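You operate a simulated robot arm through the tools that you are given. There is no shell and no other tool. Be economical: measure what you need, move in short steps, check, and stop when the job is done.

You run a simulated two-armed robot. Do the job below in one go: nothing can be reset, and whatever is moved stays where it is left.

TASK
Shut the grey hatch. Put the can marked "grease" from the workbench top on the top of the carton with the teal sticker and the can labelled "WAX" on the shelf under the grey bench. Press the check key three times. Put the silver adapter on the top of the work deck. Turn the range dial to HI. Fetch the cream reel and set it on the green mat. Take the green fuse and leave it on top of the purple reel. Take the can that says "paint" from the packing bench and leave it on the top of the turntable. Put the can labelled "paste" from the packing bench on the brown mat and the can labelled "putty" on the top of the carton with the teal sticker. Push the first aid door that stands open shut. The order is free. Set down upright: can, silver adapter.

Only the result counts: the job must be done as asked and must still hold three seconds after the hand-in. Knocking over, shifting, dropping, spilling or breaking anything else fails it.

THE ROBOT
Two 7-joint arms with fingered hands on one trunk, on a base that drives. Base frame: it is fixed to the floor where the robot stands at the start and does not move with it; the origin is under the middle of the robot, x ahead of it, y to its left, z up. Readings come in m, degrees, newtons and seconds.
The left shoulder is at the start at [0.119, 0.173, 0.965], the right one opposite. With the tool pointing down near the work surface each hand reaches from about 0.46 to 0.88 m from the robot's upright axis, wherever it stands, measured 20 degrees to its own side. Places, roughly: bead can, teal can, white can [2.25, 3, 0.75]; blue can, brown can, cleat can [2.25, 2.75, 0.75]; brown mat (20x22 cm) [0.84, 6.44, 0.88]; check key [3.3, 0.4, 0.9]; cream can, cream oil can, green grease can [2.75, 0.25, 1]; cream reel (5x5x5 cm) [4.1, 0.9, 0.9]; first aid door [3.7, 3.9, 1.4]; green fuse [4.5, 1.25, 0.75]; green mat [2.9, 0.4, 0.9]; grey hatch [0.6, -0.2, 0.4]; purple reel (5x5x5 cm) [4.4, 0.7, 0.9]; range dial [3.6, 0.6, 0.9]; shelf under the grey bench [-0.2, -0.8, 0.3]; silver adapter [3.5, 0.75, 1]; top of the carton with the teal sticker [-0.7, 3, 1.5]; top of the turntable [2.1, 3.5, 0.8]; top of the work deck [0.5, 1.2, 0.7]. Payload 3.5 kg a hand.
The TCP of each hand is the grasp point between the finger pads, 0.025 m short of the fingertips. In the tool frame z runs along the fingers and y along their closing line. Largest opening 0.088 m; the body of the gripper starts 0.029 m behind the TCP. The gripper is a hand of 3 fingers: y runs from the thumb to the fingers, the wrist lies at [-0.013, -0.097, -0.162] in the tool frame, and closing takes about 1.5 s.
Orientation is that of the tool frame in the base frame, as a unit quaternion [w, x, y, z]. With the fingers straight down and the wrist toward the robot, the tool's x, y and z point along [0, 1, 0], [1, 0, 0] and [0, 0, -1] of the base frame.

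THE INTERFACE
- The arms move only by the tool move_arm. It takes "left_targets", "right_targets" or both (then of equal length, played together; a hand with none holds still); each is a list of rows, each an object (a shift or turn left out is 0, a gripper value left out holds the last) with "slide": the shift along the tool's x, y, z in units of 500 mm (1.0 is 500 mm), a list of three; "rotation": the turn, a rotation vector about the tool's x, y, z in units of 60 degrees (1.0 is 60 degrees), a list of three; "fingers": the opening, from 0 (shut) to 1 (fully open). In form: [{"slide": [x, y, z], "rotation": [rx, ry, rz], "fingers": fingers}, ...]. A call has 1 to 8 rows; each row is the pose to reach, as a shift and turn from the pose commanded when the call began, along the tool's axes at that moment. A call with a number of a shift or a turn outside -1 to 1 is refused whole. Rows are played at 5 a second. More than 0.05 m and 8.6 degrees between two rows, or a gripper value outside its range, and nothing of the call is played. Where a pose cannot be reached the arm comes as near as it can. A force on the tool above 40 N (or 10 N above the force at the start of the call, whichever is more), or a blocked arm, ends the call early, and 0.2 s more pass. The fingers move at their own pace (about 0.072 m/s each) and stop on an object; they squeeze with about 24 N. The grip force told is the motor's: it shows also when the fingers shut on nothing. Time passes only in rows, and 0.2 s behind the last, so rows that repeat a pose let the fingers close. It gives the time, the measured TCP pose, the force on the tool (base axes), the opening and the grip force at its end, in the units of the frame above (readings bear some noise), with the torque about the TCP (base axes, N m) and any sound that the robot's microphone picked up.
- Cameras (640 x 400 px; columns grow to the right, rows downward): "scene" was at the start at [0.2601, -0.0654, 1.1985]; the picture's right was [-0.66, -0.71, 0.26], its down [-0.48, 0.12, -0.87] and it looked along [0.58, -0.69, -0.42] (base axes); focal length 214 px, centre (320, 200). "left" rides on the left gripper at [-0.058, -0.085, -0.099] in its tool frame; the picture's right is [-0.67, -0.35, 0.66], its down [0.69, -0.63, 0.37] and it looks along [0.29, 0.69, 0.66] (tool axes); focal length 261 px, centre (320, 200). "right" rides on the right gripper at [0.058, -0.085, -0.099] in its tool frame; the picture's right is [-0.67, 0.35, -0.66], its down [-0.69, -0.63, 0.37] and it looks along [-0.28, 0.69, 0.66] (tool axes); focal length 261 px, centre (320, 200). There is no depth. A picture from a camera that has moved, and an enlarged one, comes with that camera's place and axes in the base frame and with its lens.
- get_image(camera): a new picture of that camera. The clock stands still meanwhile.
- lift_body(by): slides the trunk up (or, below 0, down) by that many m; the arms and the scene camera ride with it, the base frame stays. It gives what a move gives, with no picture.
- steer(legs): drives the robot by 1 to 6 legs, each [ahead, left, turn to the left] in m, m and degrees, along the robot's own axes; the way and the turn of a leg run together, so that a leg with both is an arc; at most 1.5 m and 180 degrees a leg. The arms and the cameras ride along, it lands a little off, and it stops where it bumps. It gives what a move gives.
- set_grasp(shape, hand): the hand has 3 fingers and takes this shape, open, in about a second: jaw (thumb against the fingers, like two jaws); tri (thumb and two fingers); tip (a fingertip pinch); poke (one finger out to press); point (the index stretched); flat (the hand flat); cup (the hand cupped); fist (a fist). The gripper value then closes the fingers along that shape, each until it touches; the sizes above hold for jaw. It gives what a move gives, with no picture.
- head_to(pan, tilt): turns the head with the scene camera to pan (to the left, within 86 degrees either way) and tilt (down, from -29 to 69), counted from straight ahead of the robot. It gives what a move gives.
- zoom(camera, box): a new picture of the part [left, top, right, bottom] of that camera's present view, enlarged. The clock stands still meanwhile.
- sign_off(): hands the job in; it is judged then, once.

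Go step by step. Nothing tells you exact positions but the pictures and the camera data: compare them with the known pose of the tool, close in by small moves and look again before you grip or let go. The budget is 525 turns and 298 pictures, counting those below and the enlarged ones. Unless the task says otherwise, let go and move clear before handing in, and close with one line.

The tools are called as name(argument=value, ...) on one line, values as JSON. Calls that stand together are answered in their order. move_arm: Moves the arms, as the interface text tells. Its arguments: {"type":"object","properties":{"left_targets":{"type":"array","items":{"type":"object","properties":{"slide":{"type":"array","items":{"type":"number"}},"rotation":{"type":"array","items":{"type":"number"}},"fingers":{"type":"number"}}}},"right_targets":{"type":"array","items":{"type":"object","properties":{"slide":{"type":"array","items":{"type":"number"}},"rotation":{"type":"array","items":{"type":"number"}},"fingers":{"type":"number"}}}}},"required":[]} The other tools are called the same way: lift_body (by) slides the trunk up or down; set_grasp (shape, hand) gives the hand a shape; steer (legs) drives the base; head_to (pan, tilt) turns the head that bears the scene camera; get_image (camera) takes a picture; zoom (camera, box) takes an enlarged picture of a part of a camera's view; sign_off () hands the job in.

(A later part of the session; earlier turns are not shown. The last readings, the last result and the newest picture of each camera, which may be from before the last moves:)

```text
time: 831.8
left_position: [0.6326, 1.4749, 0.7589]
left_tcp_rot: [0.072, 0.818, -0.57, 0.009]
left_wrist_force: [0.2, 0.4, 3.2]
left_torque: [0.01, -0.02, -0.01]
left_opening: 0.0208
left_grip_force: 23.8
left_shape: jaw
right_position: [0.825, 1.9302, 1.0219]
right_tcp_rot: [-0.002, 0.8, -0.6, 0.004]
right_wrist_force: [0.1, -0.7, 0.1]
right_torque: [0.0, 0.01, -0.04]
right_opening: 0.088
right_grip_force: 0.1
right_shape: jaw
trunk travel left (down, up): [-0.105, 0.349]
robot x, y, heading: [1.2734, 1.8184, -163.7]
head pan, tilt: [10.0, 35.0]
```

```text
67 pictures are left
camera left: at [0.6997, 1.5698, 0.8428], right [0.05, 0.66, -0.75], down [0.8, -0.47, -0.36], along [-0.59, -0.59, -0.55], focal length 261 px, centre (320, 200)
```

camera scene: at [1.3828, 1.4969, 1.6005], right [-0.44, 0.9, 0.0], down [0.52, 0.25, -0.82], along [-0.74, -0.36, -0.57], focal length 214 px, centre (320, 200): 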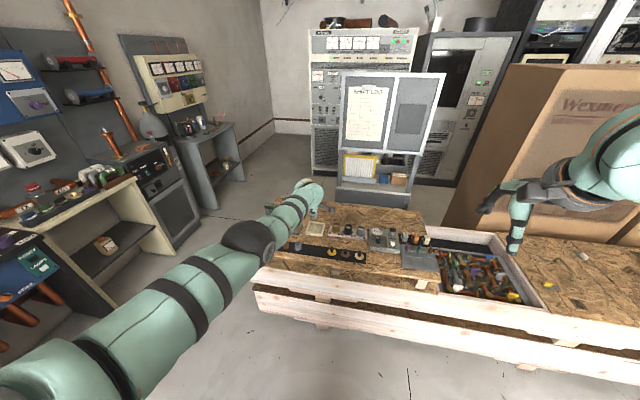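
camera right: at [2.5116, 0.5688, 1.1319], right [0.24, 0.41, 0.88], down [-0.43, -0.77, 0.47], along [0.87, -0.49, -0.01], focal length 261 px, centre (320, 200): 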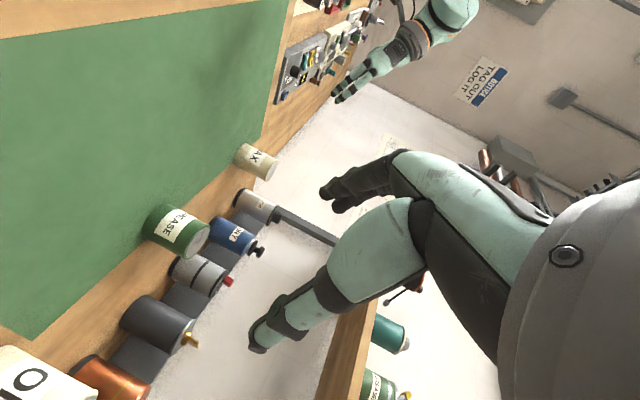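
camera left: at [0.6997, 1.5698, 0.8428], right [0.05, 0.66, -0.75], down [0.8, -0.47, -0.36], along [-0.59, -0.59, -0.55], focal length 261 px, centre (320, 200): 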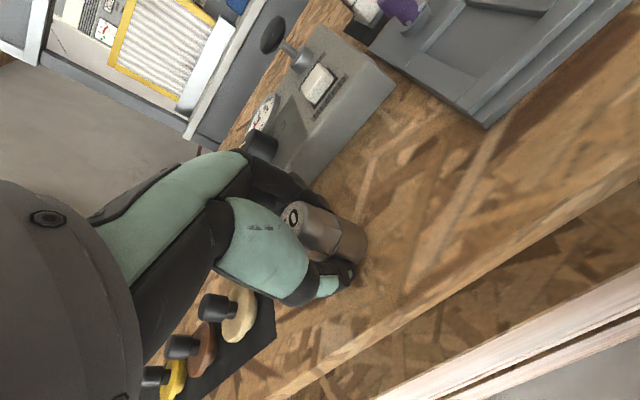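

move_arm(left_targets=[{"fingers": 0.4}, {"fingers": 0.6}, {"fingers": 0.75}, {"fingers": 0.75}])

lift_body(by=0.12)

get_image(camera="left")

```text
time: 832.8
left_position: [0.6309, 1.4742, 0.7595]
left_tcp_rot: [0.073, 0.818, -0.57, 0.008]
left_wrist_force: [0.3, 0.1, -0.5]
left_torque: [-0.01, 0.0, 0.0]
left_opening: 0.0656
left_grip_force: 0.0
left_shape: jaw
right_position: [0.8236, 1.9302, 1.0225]
right_tcp_rot: [-0.004, 0.8, -0.6, 0.005]
right_wrist_force: [-0.3, -0.4, 0.6]
right_torque: [0.0, -0.03, 0.02]
right_opening: 0.0879
right_grip_force: 0.0
right_shape: jaw
trunk travel left (down, up): [-0.105, 0.349]
robot x, y, heading: [1.2723, 1.8193, -163.5]
head pan, tilt: [10.0, 35.0]
```

```text
time: 834.3
left_position: [0.6327, 1.4736, 0.8784]
left_tcp_rot: [0.075, 0.819, -0.569, 0.009]
left_wrist_force: [0.4, 0.5, -0.6]
left_torque: [0.01, -0.01, -0.01]
left_opening: 0.0656
left_grip_force: 0.2
left_shape: jaw
right_position: [0.8235, 1.9299, 1.1418]
right_tcp_rot: [-0.003, 0.8, -0.601, 0.004]
right_wrist_force: [0.5, 0.3, 0.5]
right_torque: [-0.02, 0.0, 0.0]
right_opening: 0.0879
right_grip_force: 0.1
right_shape: jaw
trunk travel left (down, up): [-0.225, 0.229]
robot x, y, heading: [1.2703, 1.8191, -163.7]
head pan, tilt: [10.0, 35.0]
```

```text
66 pictures are left
camera left: at [0.699, 1.5695, 0.9635], right [0.04, 0.66, -0.75], down [0.8, -0.47, -0.36], along [-0.59, -0.59, -0.55], focal length 261 px, centre (320, 200)
```

left: 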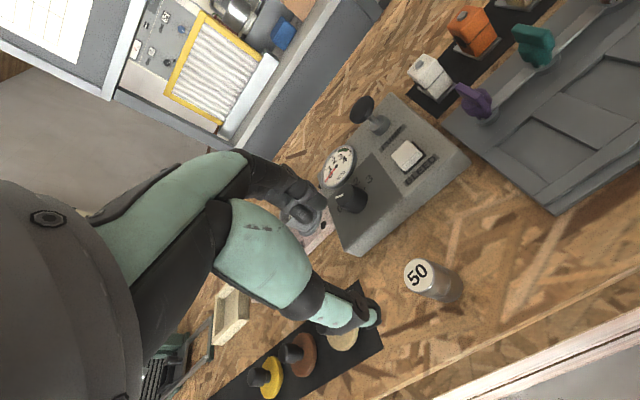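

The adapter stands on the deck. Next is the cream reel.

lift_body(by=0.22)

steer(legs=[[-0.1, 0, 0], [0, 0, 164], [0.53, -0.55, 0], [1.2, 0, 0], [0, 0, -71], [0, 0.5, 0]])

head_to(pan=20, tilt=30)

get_image(camera="scene")

```text
time: 836.6
left_position: [0.633, 1.4739, 1.1045]
left_tcp_rot: [0.076, 0.819, -0.569, 0.007]
left_wrist_force: [-0.5, 0.0, 0.1]
left_torque: [0.01, -0.01, -0.02]
left_opening: 0.066
left_grip_force: 0.0
left_shape: jaw
right_position: [0.8247, 1.9298, 1.3636]
right_tcp_rot: [-0.002, 0.8, -0.6, 0.005]
right_wrist_force: [0.1, 0.4, 0.3]
right_torque: [0.02, -0.03, -0.01]
right_opening: 0.0881
right_grip_force: 0.1
right_shape: jaw
trunk travel left (down, up): [-0.445, 0.009]
robot x, y, heading: [1.2742, 1.8201, -163.5]
head pan, tilt: [10.0, 35.0]
```

```text
time: 859.5
left_position: [3.9567, 0.8702, 1.1047]
left_tcp_rot: [0.046, 0.975, 0.208, 0.061]
left_wrist_force: [-0.2, -0.4, -1.0]
left_torque: [0.0, 0.01, 0.02]
left_opening: 0.0656
left_grip_force: 0.0
left_shape: jaw
right_position: [3.4881, 1.0311, 1.3618]
right_tcp_rot: [-0.005, 0.985, 0.172, 0.002]
right_wrist_force: [-0.3, 0.3, 0.3]
right_torque: [-0.02, 0.01, 0.02]
right_opening: 0.0878
right_grip_force: 0.1
right_shape: jaw
trunk travel left (down, up): [-0.445, 0.009]
robot x, y, heading: [3.5735, 1.4885, -70.5]
head pan, tilt: [10.0, 35.0]
```

```text
time: 860.2
left_position: [3.9579, 0.8704, 1.1037]
left_tcp_rot: [0.048, 0.975, 0.207, 0.059]
left_wrist_force: [0.1, 1.0, 0.6]
left_torque: [-0.02, -0.06, 0.02]
left_opening: 0.0656
left_grip_force: 0.0
left_shape: jaw
right_position: [3.4908, 1.034, 1.3618]
right_tcp_rot: [-0.005, 0.985, 0.172, 0.001]
right_wrist_force: [0.0, 0.1, 0.6]
right_torque: [-0.01, 0.01, 0.02]
right_opening: 0.088
right_grip_force: 0.1
right_shape: jaw
trunk travel left (down, up): [-0.445, 0.009]
robot x, y, heading: [3.5768, 1.4871, -70.1]
head pan, tilt: [20.0, 30.0]
```

```text
65 pictures are left
camera scene: at [3.6285, 1.4278, 1.609], right [-0.77, -0.64, 0.0], down [-0.32, 0.39, -0.87], along [0.55, -0.67, -0.5], focal length 214 px, centre (320, 200)
```

scene: 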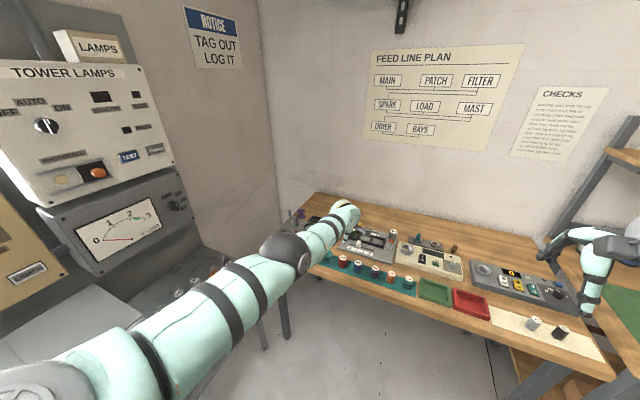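

head_to(pan=60, tilt=40)

get_image(camera="scene")

get_image(camera="left")

```text
time: 861.3
left_position: [3.9584, 0.8701, 1.1042]
left_tcp_rot: [0.048, 0.975, 0.207, 0.06]
left_wrist_force: [0.2, -0.4, 0.1]
left_torque: [-0.03, 0.01, -0.01]
left_opening: 0.0656
left_grip_force: 0.1
left_shape: jaw
right_position: [3.491, 1.0328, 1.3635]
right_tcp_rot: [-0.004, 0.985, 0.172, 0.001]
right_wrist_force: [0.1, 0.1, 0.6]
right_torque: [-0.03, 0.03, 0.01]
right_opening: 0.0878
right_grip_force: 0.1
right_shape: jaw
trunk travel left (down, up): [-0.445, 0.009]
robot x, y, heading: [3.5766, 1.4901, -70.1]
head pan, tilt: [60.0, 40.0]
```

```text
64 pictures are left
camera scene: at [3.6544, 1.4822, 1.5938], right [-0.18, -0.98, 0.0], down [-0.63, 0.11, -0.77], along [0.75, -0.14, -0.64], focal length 214 px, centre (320, 200)
```

scene: 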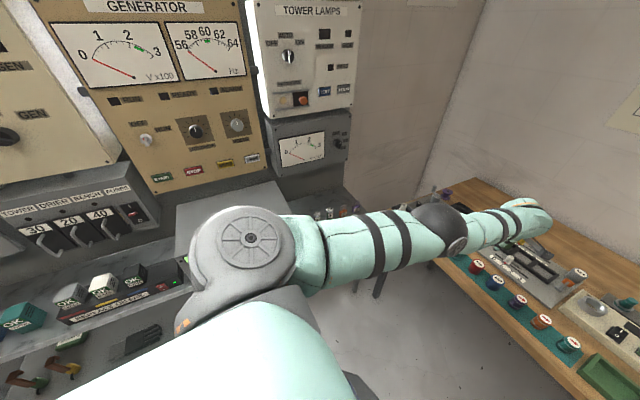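

```text
63 pictures are left
camera left: at [3.8595, 0.9304, 1.187], right [-0.66, 0.0, -0.75], down [0.42, 0.83, -0.37], along [0.63, -0.56, -0.54], focal length 261 px, centre (320, 200)
```

left: 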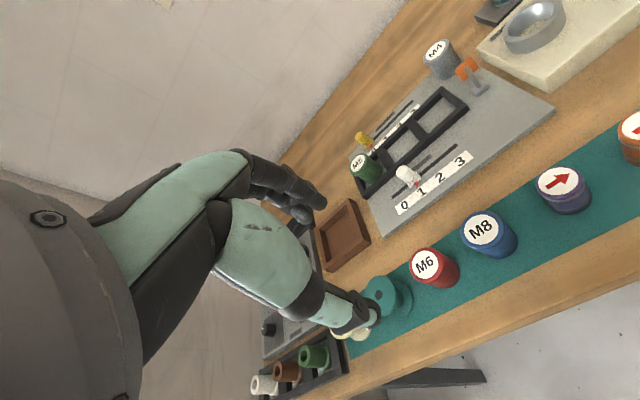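

steer(legs=[[0.057, 0.17, 0]])

get_image(camera="left")

head_to(pan=30, tilt=35)

get_image(camera="scene")

```text
time: 862.8
left_position: [4.1339, 0.8746, 1.1048]
left_tcp_rot: [0.047, 0.975, 0.206, 0.061]
left_wrist_force: [-0.9, 0.1, -0.3]
left_torque: [0.0, 0.01, 0.03]
left_opening: 0.0656
left_grip_force: 0.1
left_shape: jaw
right_position: [3.6654, 1.0379, 1.361]
right_tcp_rot: [-0.005, 0.985, 0.171, 0.003]
right_wrist_force: [-0.5, 0.0, 0.0]
right_torque: [0.02, -0.04, 0.0]
right_opening: 0.0879
right_grip_force: 0.0
right_shape: jaw
trunk travel left (down, up): [-0.445, 0.009]
robot x, y, heading: [3.7588, 1.4943, -70.3]
head pan, tilt: [60.0, 40.0]
```

```text
62 pictures are left
camera left: at [4.0347, 0.9347, 1.188], right [-0.65, 0.0, -0.76], down [0.42, 0.83, -0.37], along [0.63, -0.56, -0.54], focal length 261 px, centre (320, 200)
```

left: 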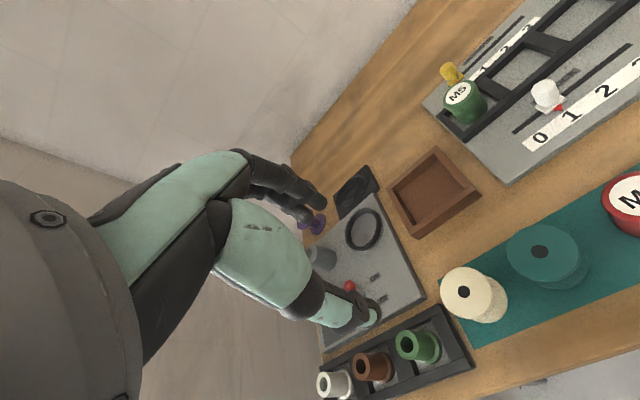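

```text
time: 863.8
left_position: [4.1387, 0.8751, 1.1029]
left_tcp_rot: [0.047, 0.975, 0.207, 0.059]
left_wrist_force: [-0.4, 0.4, 0.8]
left_torque: [-0.02, 0.01, 0.02]
left_opening: 0.0653
left_grip_force: 0.0
left_shape: jaw
right_position: [3.672, 1.037, 1.362]
right_tcp_rot: [-0.005, 0.985, 0.172, 0.001]
right_wrist_force: [-0.1, 0.4, -0.2]
right_torque: [0.01, 0.02, 0.01]
right_opening: 0.0878
right_grip_force: 0.0
right_shape: jaw
trunk travel left (down, up): [-0.445, 0.009]
robot x, y, heading: [3.7533, 1.4914, -70.3]
head pan, tilt: [30.0, 35.0]
```

```text
61 pictures are left
camera scene: at [3.8196, 1.4455, 1.6012], right [-0.65, -0.76, 0.0], down [-0.44, 0.37, -0.82], along [0.62, -0.53, -0.57], focal length 214 px, centre (320, 200)
```

scene: 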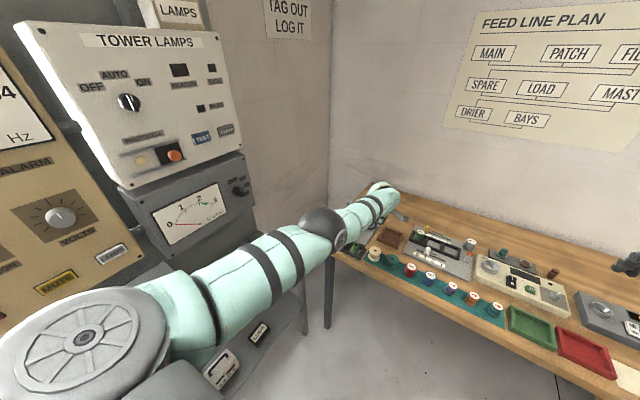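

steer(legs=[[0.0095, -0.004, 0]])

move_arm(left_targets=[{"fingers": 1}, {"fingers": 1}])

lift_body(by=-0.15)

get_image(camera="left")

```text
time: 864.5
left_position: [4.1373, 0.8682, 1.1062]
left_tcp_rot: [0.048, 0.975, 0.207, 0.06]
left_wrist_force: [-0.9, -0.7, 0.2]
left_torque: [-0.03, 0.01, 0.0]
left_opening: 0.0659
left_grip_force: 0.1
left_shape: jaw
right_position: [3.6693, 1.0296, 1.3634]
right_tcp_rot: [-0.003, 0.985, 0.172, 0.002]
right_wrist_force: [-0.8, 0.0, 1.5]
right_torque: [-0.01, 0.01, -0.01]
right_opening: 0.0879
right_grip_force: 0.1
right_shape: jaw
trunk travel left (down, up): [-0.445, 0.009]
robot x, y, heading: [3.7552, 1.484, -70.2]
head pan, tilt: [30.0, 35.0]
```

```text
time: 865.1
left_position: [4.1367, 0.8663, 1.1028]
left_tcp_rot: [0.047, 0.976, 0.206, 0.06]
left_wrist_force: [0.2, -0.4, 0.2]
left_torque: [-0.03, 0.05, 0.0]
left_opening: 0.0876
left_grip_force: 0.1
left_shape: jaw
right_position: [3.6694, 1.0287, 1.3633]
right_tcp_rot: [-0.005, 0.985, 0.171, 0.001]
right_wrist_force: [-0.2, -0.4, 0.3]
right_torque: [-0.01, 0.05, 0.02]
right_opening: 0.0881
right_grip_force: 0.0
right_shape: jaw
trunk travel left (down, up): [-0.445, 0.009]
robot x, y, heading: [3.7522, 1.4809, -70.2]
head pan, tilt: [30.0, 35.0]
```

```text
time: 866.9
left_position: [4.1362, 0.862, 0.9103]
left_tcp_rot: [0.017, 0.977, 0.206, 0.056]
left_wrist_force: [0.4, -0.6, 0.1]
left_torque: [-0.04, 0.01, -0.02]
left_opening: 0.0876
left_grip_force: 0.2
left_shape: jaw
right_position: [3.6703, 1.0277, 1.2124]
right_tcp_rot: [-0.004, 0.985, 0.171, 0.001]
right_wrist_force: [-0.2, 0.1, -0.2]
right_torque: [0.01, -0.01, -0.02]
right_opening: 0.0879
right_grip_force: 0.1
right_shape: jaw
trunk travel left (down, up): [-0.295, 0.159]
robot x, y, heading: [3.7511, 1.4816, -70.2]
head pan, tilt: [30.0, 35.0]
```

```text
60 pictures are left
camera left: at [4.0401, 0.9177, 0.9984], right [-0.67, 0.04, -0.74], down [0.41, 0.85, -0.33], along [0.61, -0.53, -0.59], focal length 261 px, centre (320, 200)
```

left: 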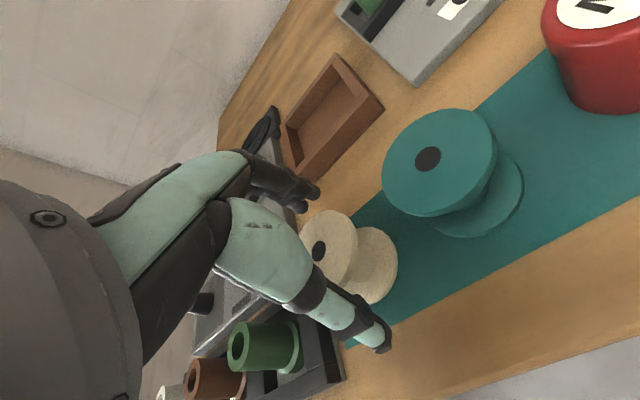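

lift_body(by=-0.016)

move_arm(left_targets=[{"fingers": 0}, {"fingers": 0}, {"fingers": 0}, {"fingers": 0}, {"fingers": 0}, {"fingers": 0}])

lift_body(by=0.1)

get_image(camera="left")

```text
time: 867.5
left_position: [4.1381, 0.862, 0.8877]
left_tcp_rot: [0.012, 0.977, 0.205, 0.055]
left_wrist_force: [0.2, 1.5, 0.3]
left_torque: [0.01, 0.03, 0.01]
left_opening: 0.0877
left_grip_force: 0.1
left_shape: jaw
right_position: [3.6699, 1.0277, 1.1955]
right_tcp_rot: [-0.006, 0.985, 0.172, 0.001]
right_wrist_force: [0.4, 0.8, -0.1]
right_torque: [-0.02, 0.02, -0.02]
right_opening: 0.0879
right_grip_force: 0.1
right_shape: jaw
trunk travel left (down, up): [-0.279, 0.175]
robot x, y, heading: [3.7538, 1.483, -70.4]
head pan, tilt: [30.0, 35.0]
```

```text
time: 868.9
left_position: [4.1365, 0.8619, 0.8892]
left_tcp_rot: [0.014, 0.977, 0.204, 0.055]
left_wrist_force: [0.9, -2.6, 15.9]
left_torque: [-0.12, -0.14, 0.01]
left_opening: 0.0308
left_grip_force: 23.7
left_shape: jaw
right_position: [3.6694, 1.0292, 1.1973]
right_tcp_rot: [-0.004, 0.985, 0.172, 0.002]
right_wrist_force: [0.7, -0.3, -0.1]
right_torque: [-0.01, 0.02, 0.0]
right_opening: 0.0878
right_grip_force: 0.1
right_shape: jaw
trunk travel left (down, up): [-0.279, 0.175]
robot x, y, heading: [3.7537, 1.481, -70.5]
head pan, tilt: [30.0, 35.0]
```

```text
time: 870.2
left_position: [4.1371, 0.8626, 1.0298]
left_tcp_rot: [0.041, 0.976, 0.208, 0.059]
left_wrist_force: [0.4, 0.1, -1.4]
left_torque: [-0.02, 0.02, 0.0]
left_opening: 0.0304
left_grip_force: 24.4
left_shape: jaw
right_position: [3.6686, 1.026, 1.2967]
right_tcp_rot: [-0.005, 0.985, 0.172, 0.001]
right_wrist_force: [-0.1, -0.8, 0.9]
right_torque: [0.0, 0.04, -0.02]
right_opening: 0.088
right_grip_force: 0.2
right_shape: jaw
trunk travel left (down, up): [-0.379, 0.075]
robot x, y, heading: [3.7508, 1.4834, -70.2]
head pan, tilt: [30.0, 35.0]
```

```text
59 pictures are left
camera left: at [4.0391, 0.9217, 1.115], right [-0.66, 0.01, -0.75], down [0.42, 0.83, -0.36], along [0.62, -0.55, -0.55], focal length 261 px, centre (320, 200)
```

left: 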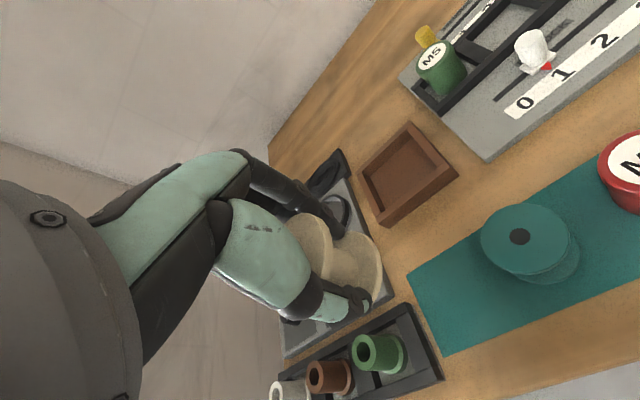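

The reel is held. I slide along the bench to the green mat.

lift_body(by=0.07)

steer(legs=[[0, -0.7, 0], [0.009, -0.64, 0]])

get_image(camera="left")

```text
time: 871.3
left_position: [4.1367, 0.8634, 1.1093]
left_tcp_rot: [0.047, 0.975, 0.208, 0.06]
left_wrist_force: [0.4, 0.4, -0.5]
left_torque: [-0.03, 0.01, 0.01]
left_opening: 0.0304
left_grip_force: 23.9
left_shape: jaw
right_position: [3.6702, 1.0261, 1.3662]
right_tcp_rot: [-0.005, 0.985, 0.17, 0.001]
right_wrist_force: [0.5, -0.7, 0.3]
right_torque: [-0.04, -0.02, -0.04]
right_opening: 0.088
right_grip_force: 0.1
right_shape: jaw
trunk travel left (down, up): [-0.449, 0.005]
robot x, y, heading: [3.753, 1.4832, -70.3]
head pan, tilt: [30.0, 35.0]
```

```text
time: 878.3
left_position: [2.8855, 0.4036, 1.1093]
left_tcp_rot: [0.048, 0.975, 0.209, 0.06]
left_wrist_force: [0.7, 0.1, -0.2]
left_torque: [0.0, 0.02, -0.04]
left_opening: 0.0304
left_grip_force: 23.6
left_shape: jaw
right_position: [2.4172, 0.5644, 1.3662]
right_tcp_rot: [-0.005, 0.985, 0.173, 0.0]
right_wrist_force: [0.5, 0.3, 0.2]
right_torque: [-0.01, 0.0, -0.01]
right_opening: 0.0882
right_grip_force: 0.0
right_shape: jaw
trunk travel left (down, up): [-0.449, 0.005]
robot x, y, heading: [2.4948, 1.0214, -70.1]
head pan, tilt: [30.0, 35.0]
```

```text
58 pictures are left
camera left: at [2.7864, 0.4634, 1.1924], right [-0.66, -0.01, -0.75], down [0.42, 0.83, -0.37], along [0.63, -0.56, -0.54], focal length 261 px, centre (320, 200)
```

left: 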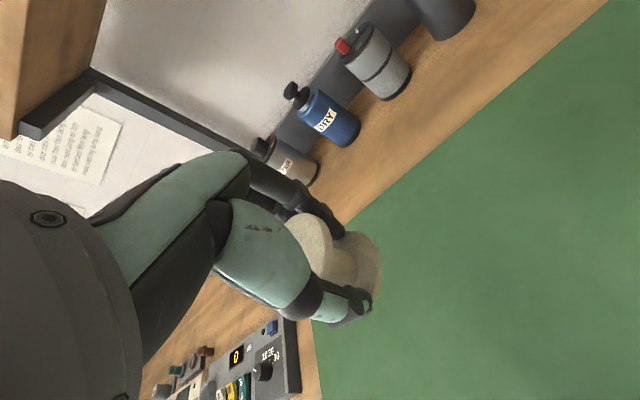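

lift_body(by=-0.12)

get_image(camera="left")

```text
time: 879.8
left_position: [2.8839, 0.4036, 0.9892]
left_tcp_rot: [0.048, 0.975, 0.209, 0.061]
left_wrist_force: [-0.3, 0.2, -0.1]
left_torque: [0.01, -0.01, -0.02]
left_opening: 0.0304
left_grip_force: 23.8
left_shape: jaw
right_position: [2.4157, 0.5636, 1.2462]
right_tcp_rot: [-0.005, 0.985, 0.174, 0.002]
right_wrist_force: [0.1, 0.4, 0.0]
right_torque: [0.02, 0.0, 0.04]
right_opening: 0.0883
right_grip_force: 0.1
right_shape: jaw
trunk travel left (down, up): [-0.329, 0.125]
robot x, y, heading: [2.4963, 1.0201, -69.9]
head pan, tilt: [30.0, 35.0]
```

```text
57 pictures are left
camera left: at [2.7847, 0.463, 1.0727], right [-0.66, -0.01, -0.75], down [0.42, 0.83, -0.37], along [0.63, -0.56, -0.54], focal length 261 px, centre (320, 200)
```

left: 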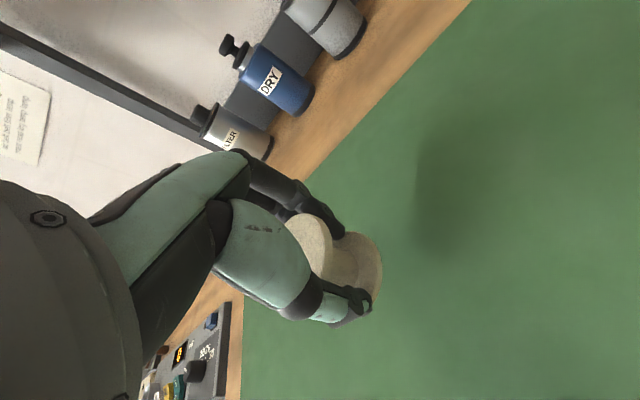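

move_arm(left_targets=[{"rotation": [0.065, 0, 0.01]}, {"rotation": [0.065, 0, 0.01]}])

lift_body(by=-0.05)

lift_body(by=-0.015)

```text
time: 880.4
left_position: [2.8837, 0.4043, 0.9884]
left_tcp_rot: [0.013, 0.977, 0.208, 0.053]
left_wrist_force: [0.5, -0.4, -0.5]
left_torque: [-0.04, 0.02, 0.01]
left_opening: 0.0301
left_grip_force: 23.9
left_shape: jaw
right_position: [2.4162, 0.5629, 1.2462]
right_tcp_rot: [-0.005, 0.985, 0.173, 0.0]
right_wrist_force: [0.2, 0.3, -0.6]
right_torque: [-0.03, 0.0, 0.02]
right_opening: 0.0878
right_grip_force: 0.0
right_shape: jaw
trunk travel left (down, up): [-0.329, 0.125]
robot x, y, heading: [2.4977, 1.0208, -70.2]
head pan, tilt: [30.0, 35.0]
```

```text
time: 881.4
left_position: [2.8842, 0.4037, 0.9397]
left_tcp_rot: [0.015, 0.976, 0.208, 0.054]
left_wrist_force: [0.4, -0.4, -0.5]
left_torque: [0.01, -0.01, 0.02]
left_opening: 0.0304
left_grip_force: 23.8
left_shape: jaw
right_position: [2.416, 0.5645, 1.1969]
right_tcp_rot: [-0.005, 0.985, 0.173, 0.001]
right_wrist_force: [0.3, -0.7, -0.2]
right_torque: [0.0, 0.02, -0.01]
right_opening: 0.0877
right_grip_force: 0.1
right_shape: jaw
trunk travel left (down, up): [-0.279, 0.175]
robot x, y, heading: [2.4977, 1.0206, -70.1]
head pan, tilt: [30.0, 35.0]
```

```text
time: 882.0
left_position: [2.8817, 0.404, 0.9296]
left_tcp_rot: [0.018, 0.977, 0.206, 0.054]
left_wrist_force: [-1.2, -1.7, 24.7]
left_torque: [-0.19, -0.16, 0.01]
left_opening: 0.03
left_grip_force: 23.9
left_shape: jaw
right_position: [2.4132, 0.5658, 1.1835]
right_tcp_rot: [-0.003, 0.985, 0.173, 0.002]
right_wrist_force: [0.7, -0.3, 0.5]
right_torque: [-0.01, -0.03, 0.0]
right_opening: 0.0881
right_grip_force: 0.1
right_shape: jaw
trunk travel left (down, up): [-0.264, 0.19]
robot x, y, heading: [2.4972, 1.0184, -70.0]
head pan, tilt: [30.0, 35.0]
```

lift_body(by=0.006)

move_arm(left_targets=[{"fingers": 0.5}, {"fingers": 0.75}, {"fingers": 1}, {"fingers": 1}, {"fingers": 1}])

lift_body(by=0.15)

get_image(camera="left")

```text
time: 882.5
left_position: [2.8839, 0.4047, 0.9284]
left_tcp_rot: [0.014, 0.977, 0.206, 0.054]
left_wrist_force: [-1.4, -0.3, 4.9]
left_torque: [-0.1, -0.04, -0.02]
left_opening: 0.0302
left_grip_force: 23.9
left_shape: jaw
right_position: [2.4151, 0.5653, 1.1875]
right_tcp_rot: [-0.005, 0.985, 0.174, 0.002]
right_wrist_force: [0.5, 0.2, 0.0]
right_torque: [0.02, 0.01, 0.0]
right_opening: 0.0878
right_grip_force: 0.1
right_shape: jaw
trunk travel left (down, up): [-0.27, 0.184]
robot x, y, heading: [2.4995, 1.0222, -69.8]
head pan, tilt: [30.0, 35.0]
```

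```text
time: 883.7
left_position: [2.8835, 0.4035, 0.9294]
left_tcp_rot: [0.014, 0.977, 0.206, 0.054]
left_wrist_force: [-0.2, -0.9, 0.3]
left_torque: [0.03, 0.01, 0.0]
left_opening: 0.0875
left_grip_force: 0.0
left_shape: jaw
right_position: [2.4158, 0.5639, 1.1867]
right_tcp_rot: [-0.005, 0.985, 0.173, 0.001]
right_wrist_force: [0.6, -0.5, -0.4]
right_torque: [0.01, 0.0, 0.01]
right_opening: 0.0879
right_grip_force: 0.1
right_shape: jaw
trunk travel left (down, up): [-0.27, 0.184]
robot x, y, heading: [2.4969, 1.0196, -70.1]
head pan, tilt: [30.0, 35.0]
```

```text
time: 885.5
left_position: [2.8844, 0.4043, 1.0982]
left_tcp_rot: [0.025, 0.976, 0.208, 0.055]
left_wrist_force: [-0.1, -0.2, -0.2]
left_torque: [0.01, 0.01, 0.0]
left_opening: 0.0875
left_grip_force: 0.1
left_shape: jaw
right_position: [2.4156, 0.5644, 1.3373]
right_tcp_rot: [-0.005, 0.985, 0.174, 0.001]
right_wrist_force: [-0.4, 0.1, -0.6]
right_torque: [-0.02, -0.02, -0.01]
right_opening: 0.0879
right_grip_force: 0.2
right_shape: jaw
trunk travel left (down, up): [-0.42, 0.034]
robot x, y, heading: [2.4963, 1.0172, -70.1]
head pan, tilt: [30.0, 35.0]
```

```text
56 pictures are left
camera left: at [2.7865, 0.4609, 1.1857], right [-0.67, 0.03, -0.74], down [0.41, 0.84, -0.34], along [0.62, -0.54, -0.58], focal length 261 px, centre (320, 200)
```

left: 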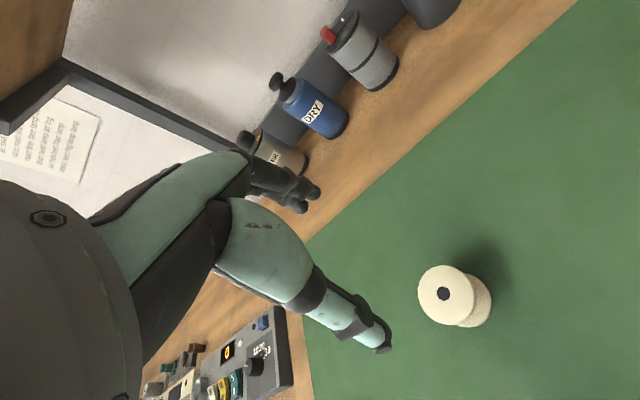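

The cream reel is on the green mat. Now the green fuse on the east shelf.

steer(legs=[[-0.1, 0.6, 0], [-0.1, 0.3, 0], [0, 0, 70]])

head_to(pan=-15, tilt=30)

get_image(camera="scene")

```text
time: 893.7
left_position: [3.9831, 1.671, 1.0971]
left_tcp_rot: [-0.011, 0.681, 0.73, 0.06]
left_wrist_force: [0.3, 0.6, 0.7]
left_torque: [-0.01, -0.01, 0.02]
left_opening: 0.0875
left_grip_force: 0.0
left_shape: jaw
right_position: [3.6726, 1.2855, 1.3373]
right_tcp_rot: [-0.005, 0.708, 0.706, -0.001]
right_wrist_force: [-0.8, 0.3, -0.4]
right_torque: [0.01, 0.01, 0.0]
right_opening: 0.0878
right_grip_force: 0.1
right_shape: jaw
trunk travel left (down, up): [-0.42, 0.034]
robot x, y, heading: [3.2729, 1.5183, -0.2]
head pan, tilt: [30.0, 35.0]
```

```text
time: 894.8
left_position: [3.9828, 1.6701, 1.0981]
left_tcp_rot: [-0.011, 0.681, 0.73, 0.059]
left_wrist_force: [0.3, -0.9, -0.1]
left_torque: [-0.01, -0.01, 0.0]
left_opening: 0.0878
left_grip_force: 0.1
left_shape: jaw
right_position: [3.6728, 1.2848, 1.3371]
right_tcp_rot: [-0.005, 0.707, 0.707, -0.002]
right_wrist_force: [0.0, 1.4, -0.6]
right_torque: [-0.02, -0.03, 0.02]
right_opening: 0.0882
right_grip_force: 0.0
right_shape: jaw
trunk travel left (down, up): [-0.42, 0.034]
robot x, y, heading: [3.2733, 1.5156, 0.0]
head pan, tilt: [-15.0, 30.0]
```

```text
55 pictures are left
camera scene: at [3.3521, 1.4948, 1.5842], right [-0.26, -0.97, 0.0], down [-0.49, 0.13, -0.86], along [0.83, -0.22, -0.5], focal length 214 px, centre (320, 200)
```

scene: 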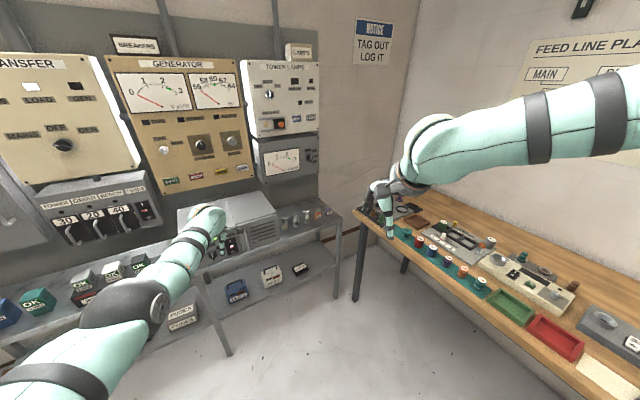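

zoom(camera="scene", box=[200, 180, 360, 300])

```text
3.33 times, centred on (280, 240) of scene
camera zoom: at [3.3521, 1.4948, 1.5842], right [-0.26, -0.97, 0.0], down [-0.49, 0.13, -0.86], along [0.83, -0.22, -0.5], focal length 715 px, centre (453, 67)
```

zoom: 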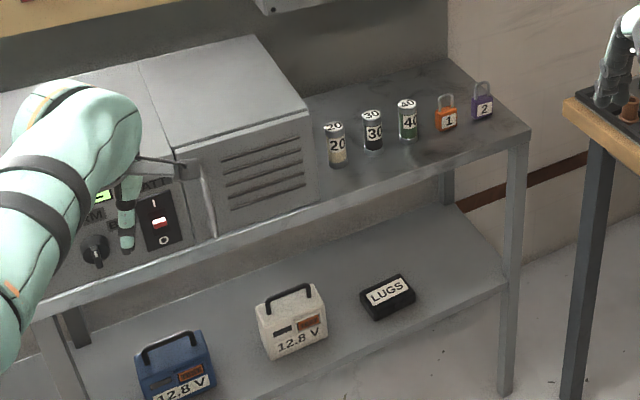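

The green fuse is the "40" at about (4.52,1.28). I approach with a slight right heading.

steer(legs=[[0.38, -0.21, 0], [0, 0, -12]])

head_to(pan=10, tilt=35)

get_image(camera="left")

zoom(camera="scene", box=[260, 130, 440, 260])

```text
time: 898.2
left_position: [4.3763, 1.3082, 1.0979]
left_tcp_rot: [-0.005, 0.754, 0.654, 0.061]
left_wrist_force: [0.4, 0.7, -0.3]
left_torque: [-0.04, 0.03, 0.02]
left_opening: 0.0877
left_grip_force: 0.1
left_shape: jaw
right_position: [3.9926, 0.9954, 1.3377]
right_tcp_rot: [-0.005, 0.778, 0.628, -0.002]
right_wrist_force: [0.2, 0.6, 0.0]
right_torque: [0.02, -0.01, 0.0]
right_opening: 0.0882
right_grip_force: 0.1
right_shape: jaw
trunk travel left (down, up): [-0.42, 0.034]
robot x, y, heading: [3.6483, 1.3075, -12.2]
head pan, tilt: [-15.0, 30.0]
```

```text
time: 899.1
left_position: [4.3777, 1.3072, 1.0994]
left_tcp_rot: [-0.005, 0.754, 0.654, 0.061]
left_wrist_force: [0.3, 0.6, -0.5]
left_torque: [0.01, -0.01, -0.01]
left_opening: 0.0877
left_grip_force: 0.0
left_shape: jaw
right_position: [3.9918, 0.9951, 1.3363]
right_tcp_rot: [-0.005, 0.777, 0.629, -0.001]
right_wrist_force: [-0.1, -0.7, 0.0]
right_torque: [0.0, 0.0, -0.01]
right_opening: 0.0881
right_grip_force: 0.1
right_shape: jaw
trunk travel left (down, up): [-0.42, 0.034]
robot x, y, heading: [3.6526, 1.3072, -12.1]
head pan, tilt: [10.0, 35.0]
```

```text
53 pictures are left
camera left: at [4.2772, 1.2534, 1.1857], right [-0.38, -0.55, -0.74], down [-0.5, 0.8, -0.34], along [0.78, 0.24, -0.58], focal length 261 px, centre (320, 200)
```

left: 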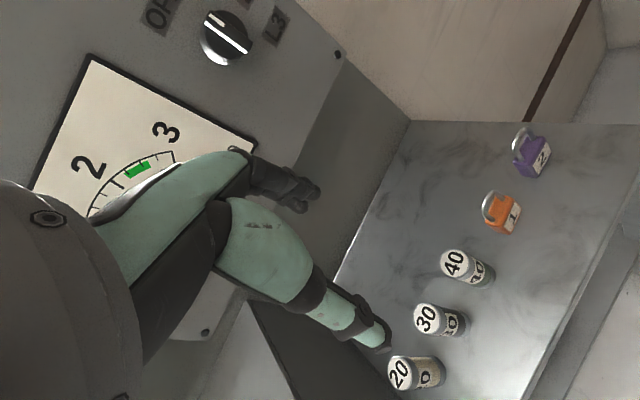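

```text
3.08 times, centred on (350, 195) of scene
camera zoom: at [3.7298, 1.305, 1.5764], right [-0.04, -1.0, 0.0], down [-0.58, 0.02, -0.82], along [0.82, -0.03, -0.58], focal length 660 px, centre (228, 215)
```

zoom: 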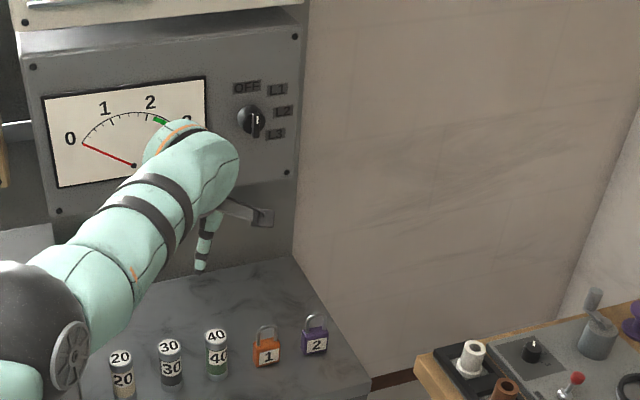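

steer(legs=[[0.039, -0.002, 0]])

lift_body(by=-0.15)

get_image(camera="left")

```text
time: 900.0
left_position: [4.4066, 1.2992, 1.1035]
left_tcp_rot: [-0.001, 0.754, 0.654, 0.063]
left_wrist_force: [-0.4, 0.0, 1.0]
left_torque: [-0.02, -0.05, 0.03]
left_opening: 0.0877
left_grip_force: 0.1
left_shape: jaw
right_position: [4.0196, 0.9872, 1.341]
right_tcp_rot: [-0.002, 0.777, 0.629, 0.0]
right_wrist_force: [-0.8, 0.3, -0.5]
right_torque: [0.01, -0.06, 0.01]
right_opening: 0.0879
right_grip_force: 0.1
right_shape: jaw
trunk travel left (down, up): [-0.42, 0.034]
robot x, y, heading: [3.6855, 1.2955, -12.2]
head pan, tilt: [10.0, 35.0]
```

```text
time: 901.7
left_position: [4.413, 1.2977, 0.9472]
left_tcp_rot: [-0.005, 0.754, 0.654, 0.061]
left_wrist_force: [0.6, -0.6, 0.1]
left_torque: [-0.01, 0.02, 0.0]
left_opening: 0.0878
left_grip_force: 0.1
left_shape: jaw
right_position: [4.0297, 0.9866, 1.187]
right_tcp_rot: [-0.005, 0.777, 0.629, -0.001]
right_wrist_force: [0.7, 0.8, 0.2]
right_torque: [-0.01, 0.0, 0.02]
right_opening: 0.0878
right_grip_force: 0.0
right_shape: jaw
trunk travel left (down, up): [-0.27, 0.184]
robot x, y, heading: [3.6875, 1.2974, -12.2]
head pan, tilt: [10.0, 35.0]
```

```text
51 pictures are left
camera left: at [4.3142, 1.2436, 1.0362], right [-0.38, -0.55, -0.74], down [-0.5, 0.8, -0.34], along [0.78, 0.24, -0.58], focal length 261 px, centre (320, 200)
```

left: 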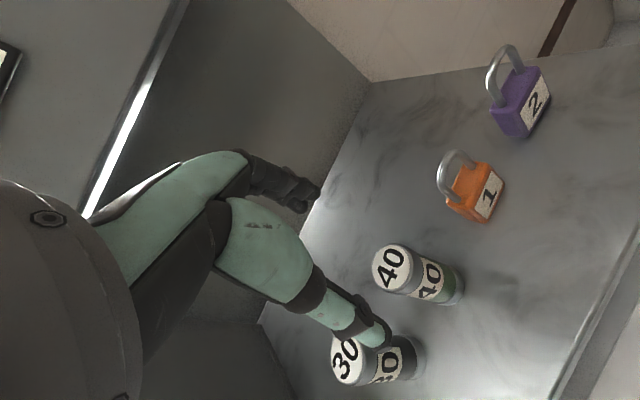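

lift_body(by=-0.06)

get_image(camera="left")

```text
time: 902.7
left_position: [4.4131, 1.2964, 0.8883]
left_tcp_rot: [-0.004, 0.754, 0.654, 0.061]
left_wrist_force: [0.0, 0.2, -0.4]
left_torque: [0.02, -0.02, 0.0]
left_opening: 0.0877
left_grip_force: 0.1
left_shape: jaw
right_position: [4.0291, 0.9853, 1.1276]
right_tcp_rot: [-0.004, 0.778, 0.629, 0.0]
right_wrist_force: [-0.2, -0.1, -0.1]
right_torque: [-0.02, -0.03, 0.0]
right_opening: 0.0879
right_grip_force: 0.0
right_shape: jaw
trunk travel left (down, up): [-0.21, 0.244]
robot x, y, heading: [3.6901, 1.2968, -12.0]
head pan, tilt: [10.0, 35.0]
```

```text
50 pictures are left
camera left: at [4.3143, 1.2435, 0.9762], right [-0.38, -0.55, -0.74], down [-0.5, 0.8, -0.34], along [0.78, 0.24, -0.58], focal length 261 px, centre (320, 200)
```

left: 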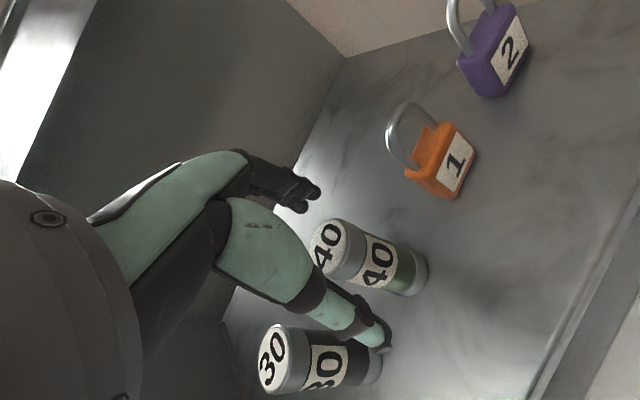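

lift_body(by=-0.032)

move_arm(left_targets=[{"fingers": 0}, {"fingers": 0}, {"fingers": 0}, {"fingers": 0}, {"fingers": 0}, {"fingers": 0}])

lift_body(by=0.24)

get_image(camera="left")

```text
time: 903.5
left_position: [4.4133, 1.2974, 0.8569]
left_tcp_rot: [-0.004, 0.754, 0.654, 0.06]
left_wrist_force: [0.2, -1.0, 0.1]
left_torque: [0.0, 0.01, 0.0]
left_opening: 0.0873
left_grip_force: 0.1
left_shape: jaw
right_position: [4.0287, 0.9855, 1.0954]
right_tcp_rot: [-0.005, 0.778, 0.629, -0.002]
right_wrist_force: [-0.6, 0.0, -0.1]
right_torque: [0.01, 0.02, -0.01]
right_opening: 0.0879
right_grip_force: 0.0
right_shape: jaw
trunk travel left (down, up): [-0.178, 0.276]
robot x, y, heading: [3.6881, 1.2963, -12.2]
head pan, tilt: [10.0, 35.0]
```

```text
time: 904.9
left_position: [4.4139, 1.2965, 0.8562]
left_tcp_rot: [-0.005, 0.754, 0.654, 0.061]
left_wrist_force: [-0.7, -0.2, 0.1]
left_torque: [0.02, -0.01, 0.03]
left_opening: 0.0256
left_grip_force: 24.0
left_shape: jaw
right_position: [4.0311, 0.9853, 1.0953]
right_tcp_rot: [-0.005, 0.778, 0.628, -0.002]
right_wrist_force: [0.3, -0.2, -0.6]
right_torque: [-0.04, 0.0, 0.02]
right_opening: 0.0881
right_grip_force: 0.0
right_shape: jaw
trunk travel left (down, up): [-0.178, 0.276]
robot x, y, heading: [3.69, 1.2957, -12.3]
head pan, tilt: [10.0, 35.0]
```

```text
time: 907.4
left_position: [4.4142, 1.2974, 1.0964]
left_tcp_rot: [-0.005, 0.754, 0.654, 0.06]
left_wrist_force: [-0.2, -0.4, -1.9]
left_torque: [-0.02, -0.01, 0.04]
left_opening: 0.0255
left_grip_force: 24.1
left_shape: jaw
right_position: [4.0296, 0.9859, 1.3349]
right_tcp_rot: [-0.005, 0.777, 0.629, -0.001]
right_wrist_force: [0.5, 0.7, 0.4]
right_torque: [0.02, 0.0, 0.02]
right_opening: 0.0877
right_grip_force: 0.0
right_shape: jaw
trunk travel left (down, up): [-0.418, 0.036]
robot x, y, heading: [3.689, 1.2944, -12.1]
head pan, tilt: [10.0, 35.0]
```

```text
49 pictures are left
camera left: at [4.3149, 1.2435, 1.1835], right [-0.38, -0.55, -0.74], down [-0.5, 0.8, -0.34], along [0.78, 0.24, -0.58], focal length 261 px, centre (320, 200)
```

left: 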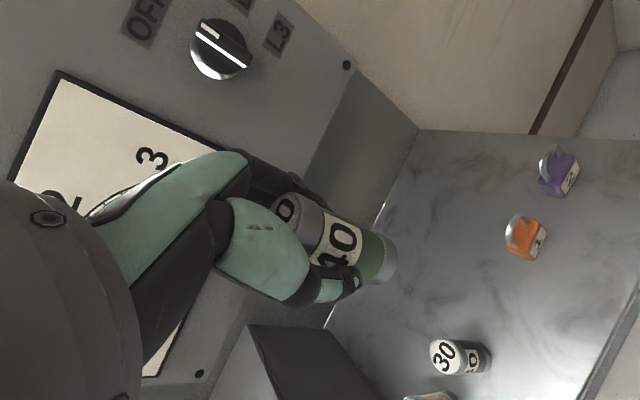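

lift_body(by=0.034)

steer(legs=[[-0.05, 0, 0], [0, 0, -50]])

head_to(pan=25, tilt=35)

get_image(camera="scene")

get_image(camera="left")

```text
time: 908.2
left_position: [4.4134, 1.298, 1.1306]
left_tcp_rot: [-0.004, 0.754, 0.655, 0.061]
left_wrist_force: [-0.7, -1.0, -0.9]
left_torque: [0.02, 0.0, -0.02]
left_opening: 0.0256
left_grip_force: 24.3
left_shape: jaw
right_position: [4.0303, 0.985, 1.3703]
right_tcp_rot: [-0.005, 0.778, 0.629, -0.002]
right_wrist_force: [0.5, -0.7, 0.7]
right_torque: [-0.01, 0.0, 0.02]
right_opening: 0.088
right_grip_force: 0.0
right_shape: jaw
trunk travel left (down, up): [-0.452, 0.002]
robot x, y, heading: [3.6844, 1.2966, -12.4]
head pan, tilt: [10.0, 35.0]
```

```text
time: 911.3
left_position: [4.1066, 0.7525, 1.1302]
left_tcp_rot: [0.022, 0.96, 0.275, 0.057]
left_wrist_force: [-1.0, 0.5, -0.4]
left_torque: [0.0, 0.01, -0.03]
left_opening: 0.0254
left_grip_force: 24.2
left_shape: jaw
right_position: [3.6206, 0.8441, 1.3697]
right_tcp_rot: [-0.006, 0.97, 0.241, 0.0]
right_wrist_force: [-0.3, 0.5, 0.1]
right_torque: [-0.01, -0.01, -0.04]
right_opening: 0.088
right_grip_force: 0.0
right_shape: jaw
trunk travel left (down, up): [-0.452, 0.002]
robot x, y, heading: [3.6374, 1.3086, -62.0]
head pan, tilt: [10.0, 35.0]
```

```text
time: 912.1
left_position: [4.1062, 0.7523, 1.1304]
left_tcp_rot: [0.022, 0.96, 0.275, 0.057]
left_wrist_force: [0.3, 0.2, -2.1]
left_torque: [0.0, 0.02, 0.04]
left_opening: 0.0253
left_grip_force: 24.3
left_shape: jaw
right_position: [3.6206, 0.8438, 1.3681]
right_tcp_rot: [-0.005, 0.97, 0.243, 0.002]
right_wrist_force: [-0.1, -0.2, -0.4]
right_torque: [-0.01, 0.02, -0.01]
right_opening: 0.088
right_grip_force: 0.1
right_shape: jaw
trunk travel left (down, up): [-0.452, 0.002]
robot x, y, heading: [3.6366, 1.3071, -62.0]
head pan, tilt: [25.0, 35.0]
```

```text
48 pictures are left
camera scene: at [3.7038, 1.2628, 1.6079], right [-0.6, -0.8, 0.0], down [-0.46, 0.35, -0.82], along [0.65, -0.49, -0.57], focal length 214 px, centre (320, 200)
```

scene: 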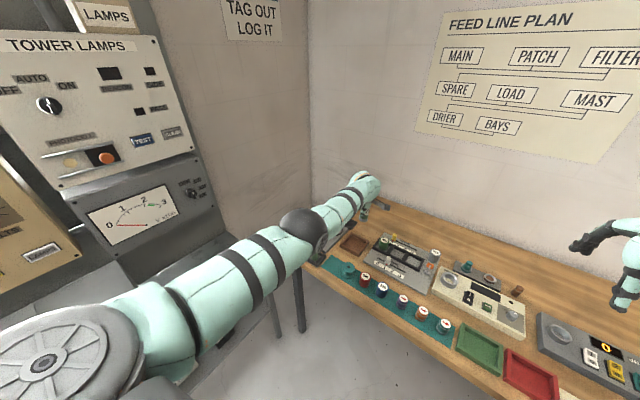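

```text
47 pictures are left
camera left: at [4.0025, 0.7943, 1.2177], right [-0.67, -0.07, -0.74], down [0.29, 0.89, -0.34], along [0.69, -0.44, -0.58], focal length 261 px, centre (320, 200)
```

left: 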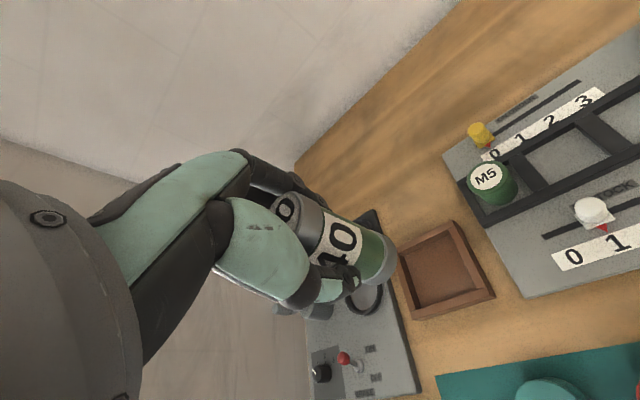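

steer(legs=[[0.1, 0.17, 0]])

get_image(camera="left")

get_image(camera="scene")

```text
time: 913.7
left_position: [4.2994, 0.7436, 1.1321]
left_tcp_rot: [0.023, 0.96, 0.274, 0.059]
left_wrist_force: [0.3, -0.3, -0.9]
left_torque: [0.02, 0.0, -0.04]
left_opening: 0.0254
left_grip_force: 24.3
left_shape: jaw
right_position: [3.8129, 0.8351, 1.369]
right_tcp_rot: [-0.005, 0.97, 0.241, 0.003]
right_wrist_force: [0.0, 0.1, -0.1]
right_torque: [-0.04, -0.03, 0.0]
right_opening: 0.0879
right_grip_force: 0.1
right_shape: jaw
trunk travel left (down, up): [-0.452, 0.002]
robot x, y, heading: [3.8349, 1.3007, -62.1]
head pan, tilt: [25.0, 35.0]
```

```text
46 pictures are left
camera left: at [4.1954, 0.7852, 1.2193], right [-0.67, -0.07, -0.74], down [0.29, 0.89, -0.34], along [0.69, -0.45, -0.57], focal length 261 px, centre (320, 200)
```

left: 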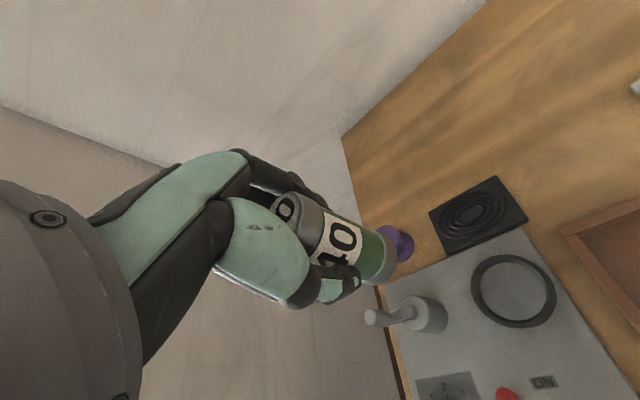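

```text
45 pictures are left
camera scene: at [3.8962, 1.2545, 1.6082], right [-0.6, -0.8, 0.0], down [-0.45, 0.35, -0.82], along [0.66, -0.49, -0.57], focal length 214 px, centre (320, 200)
```

scene: 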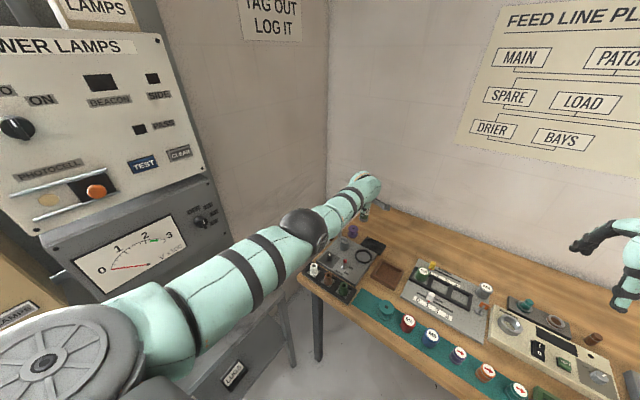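

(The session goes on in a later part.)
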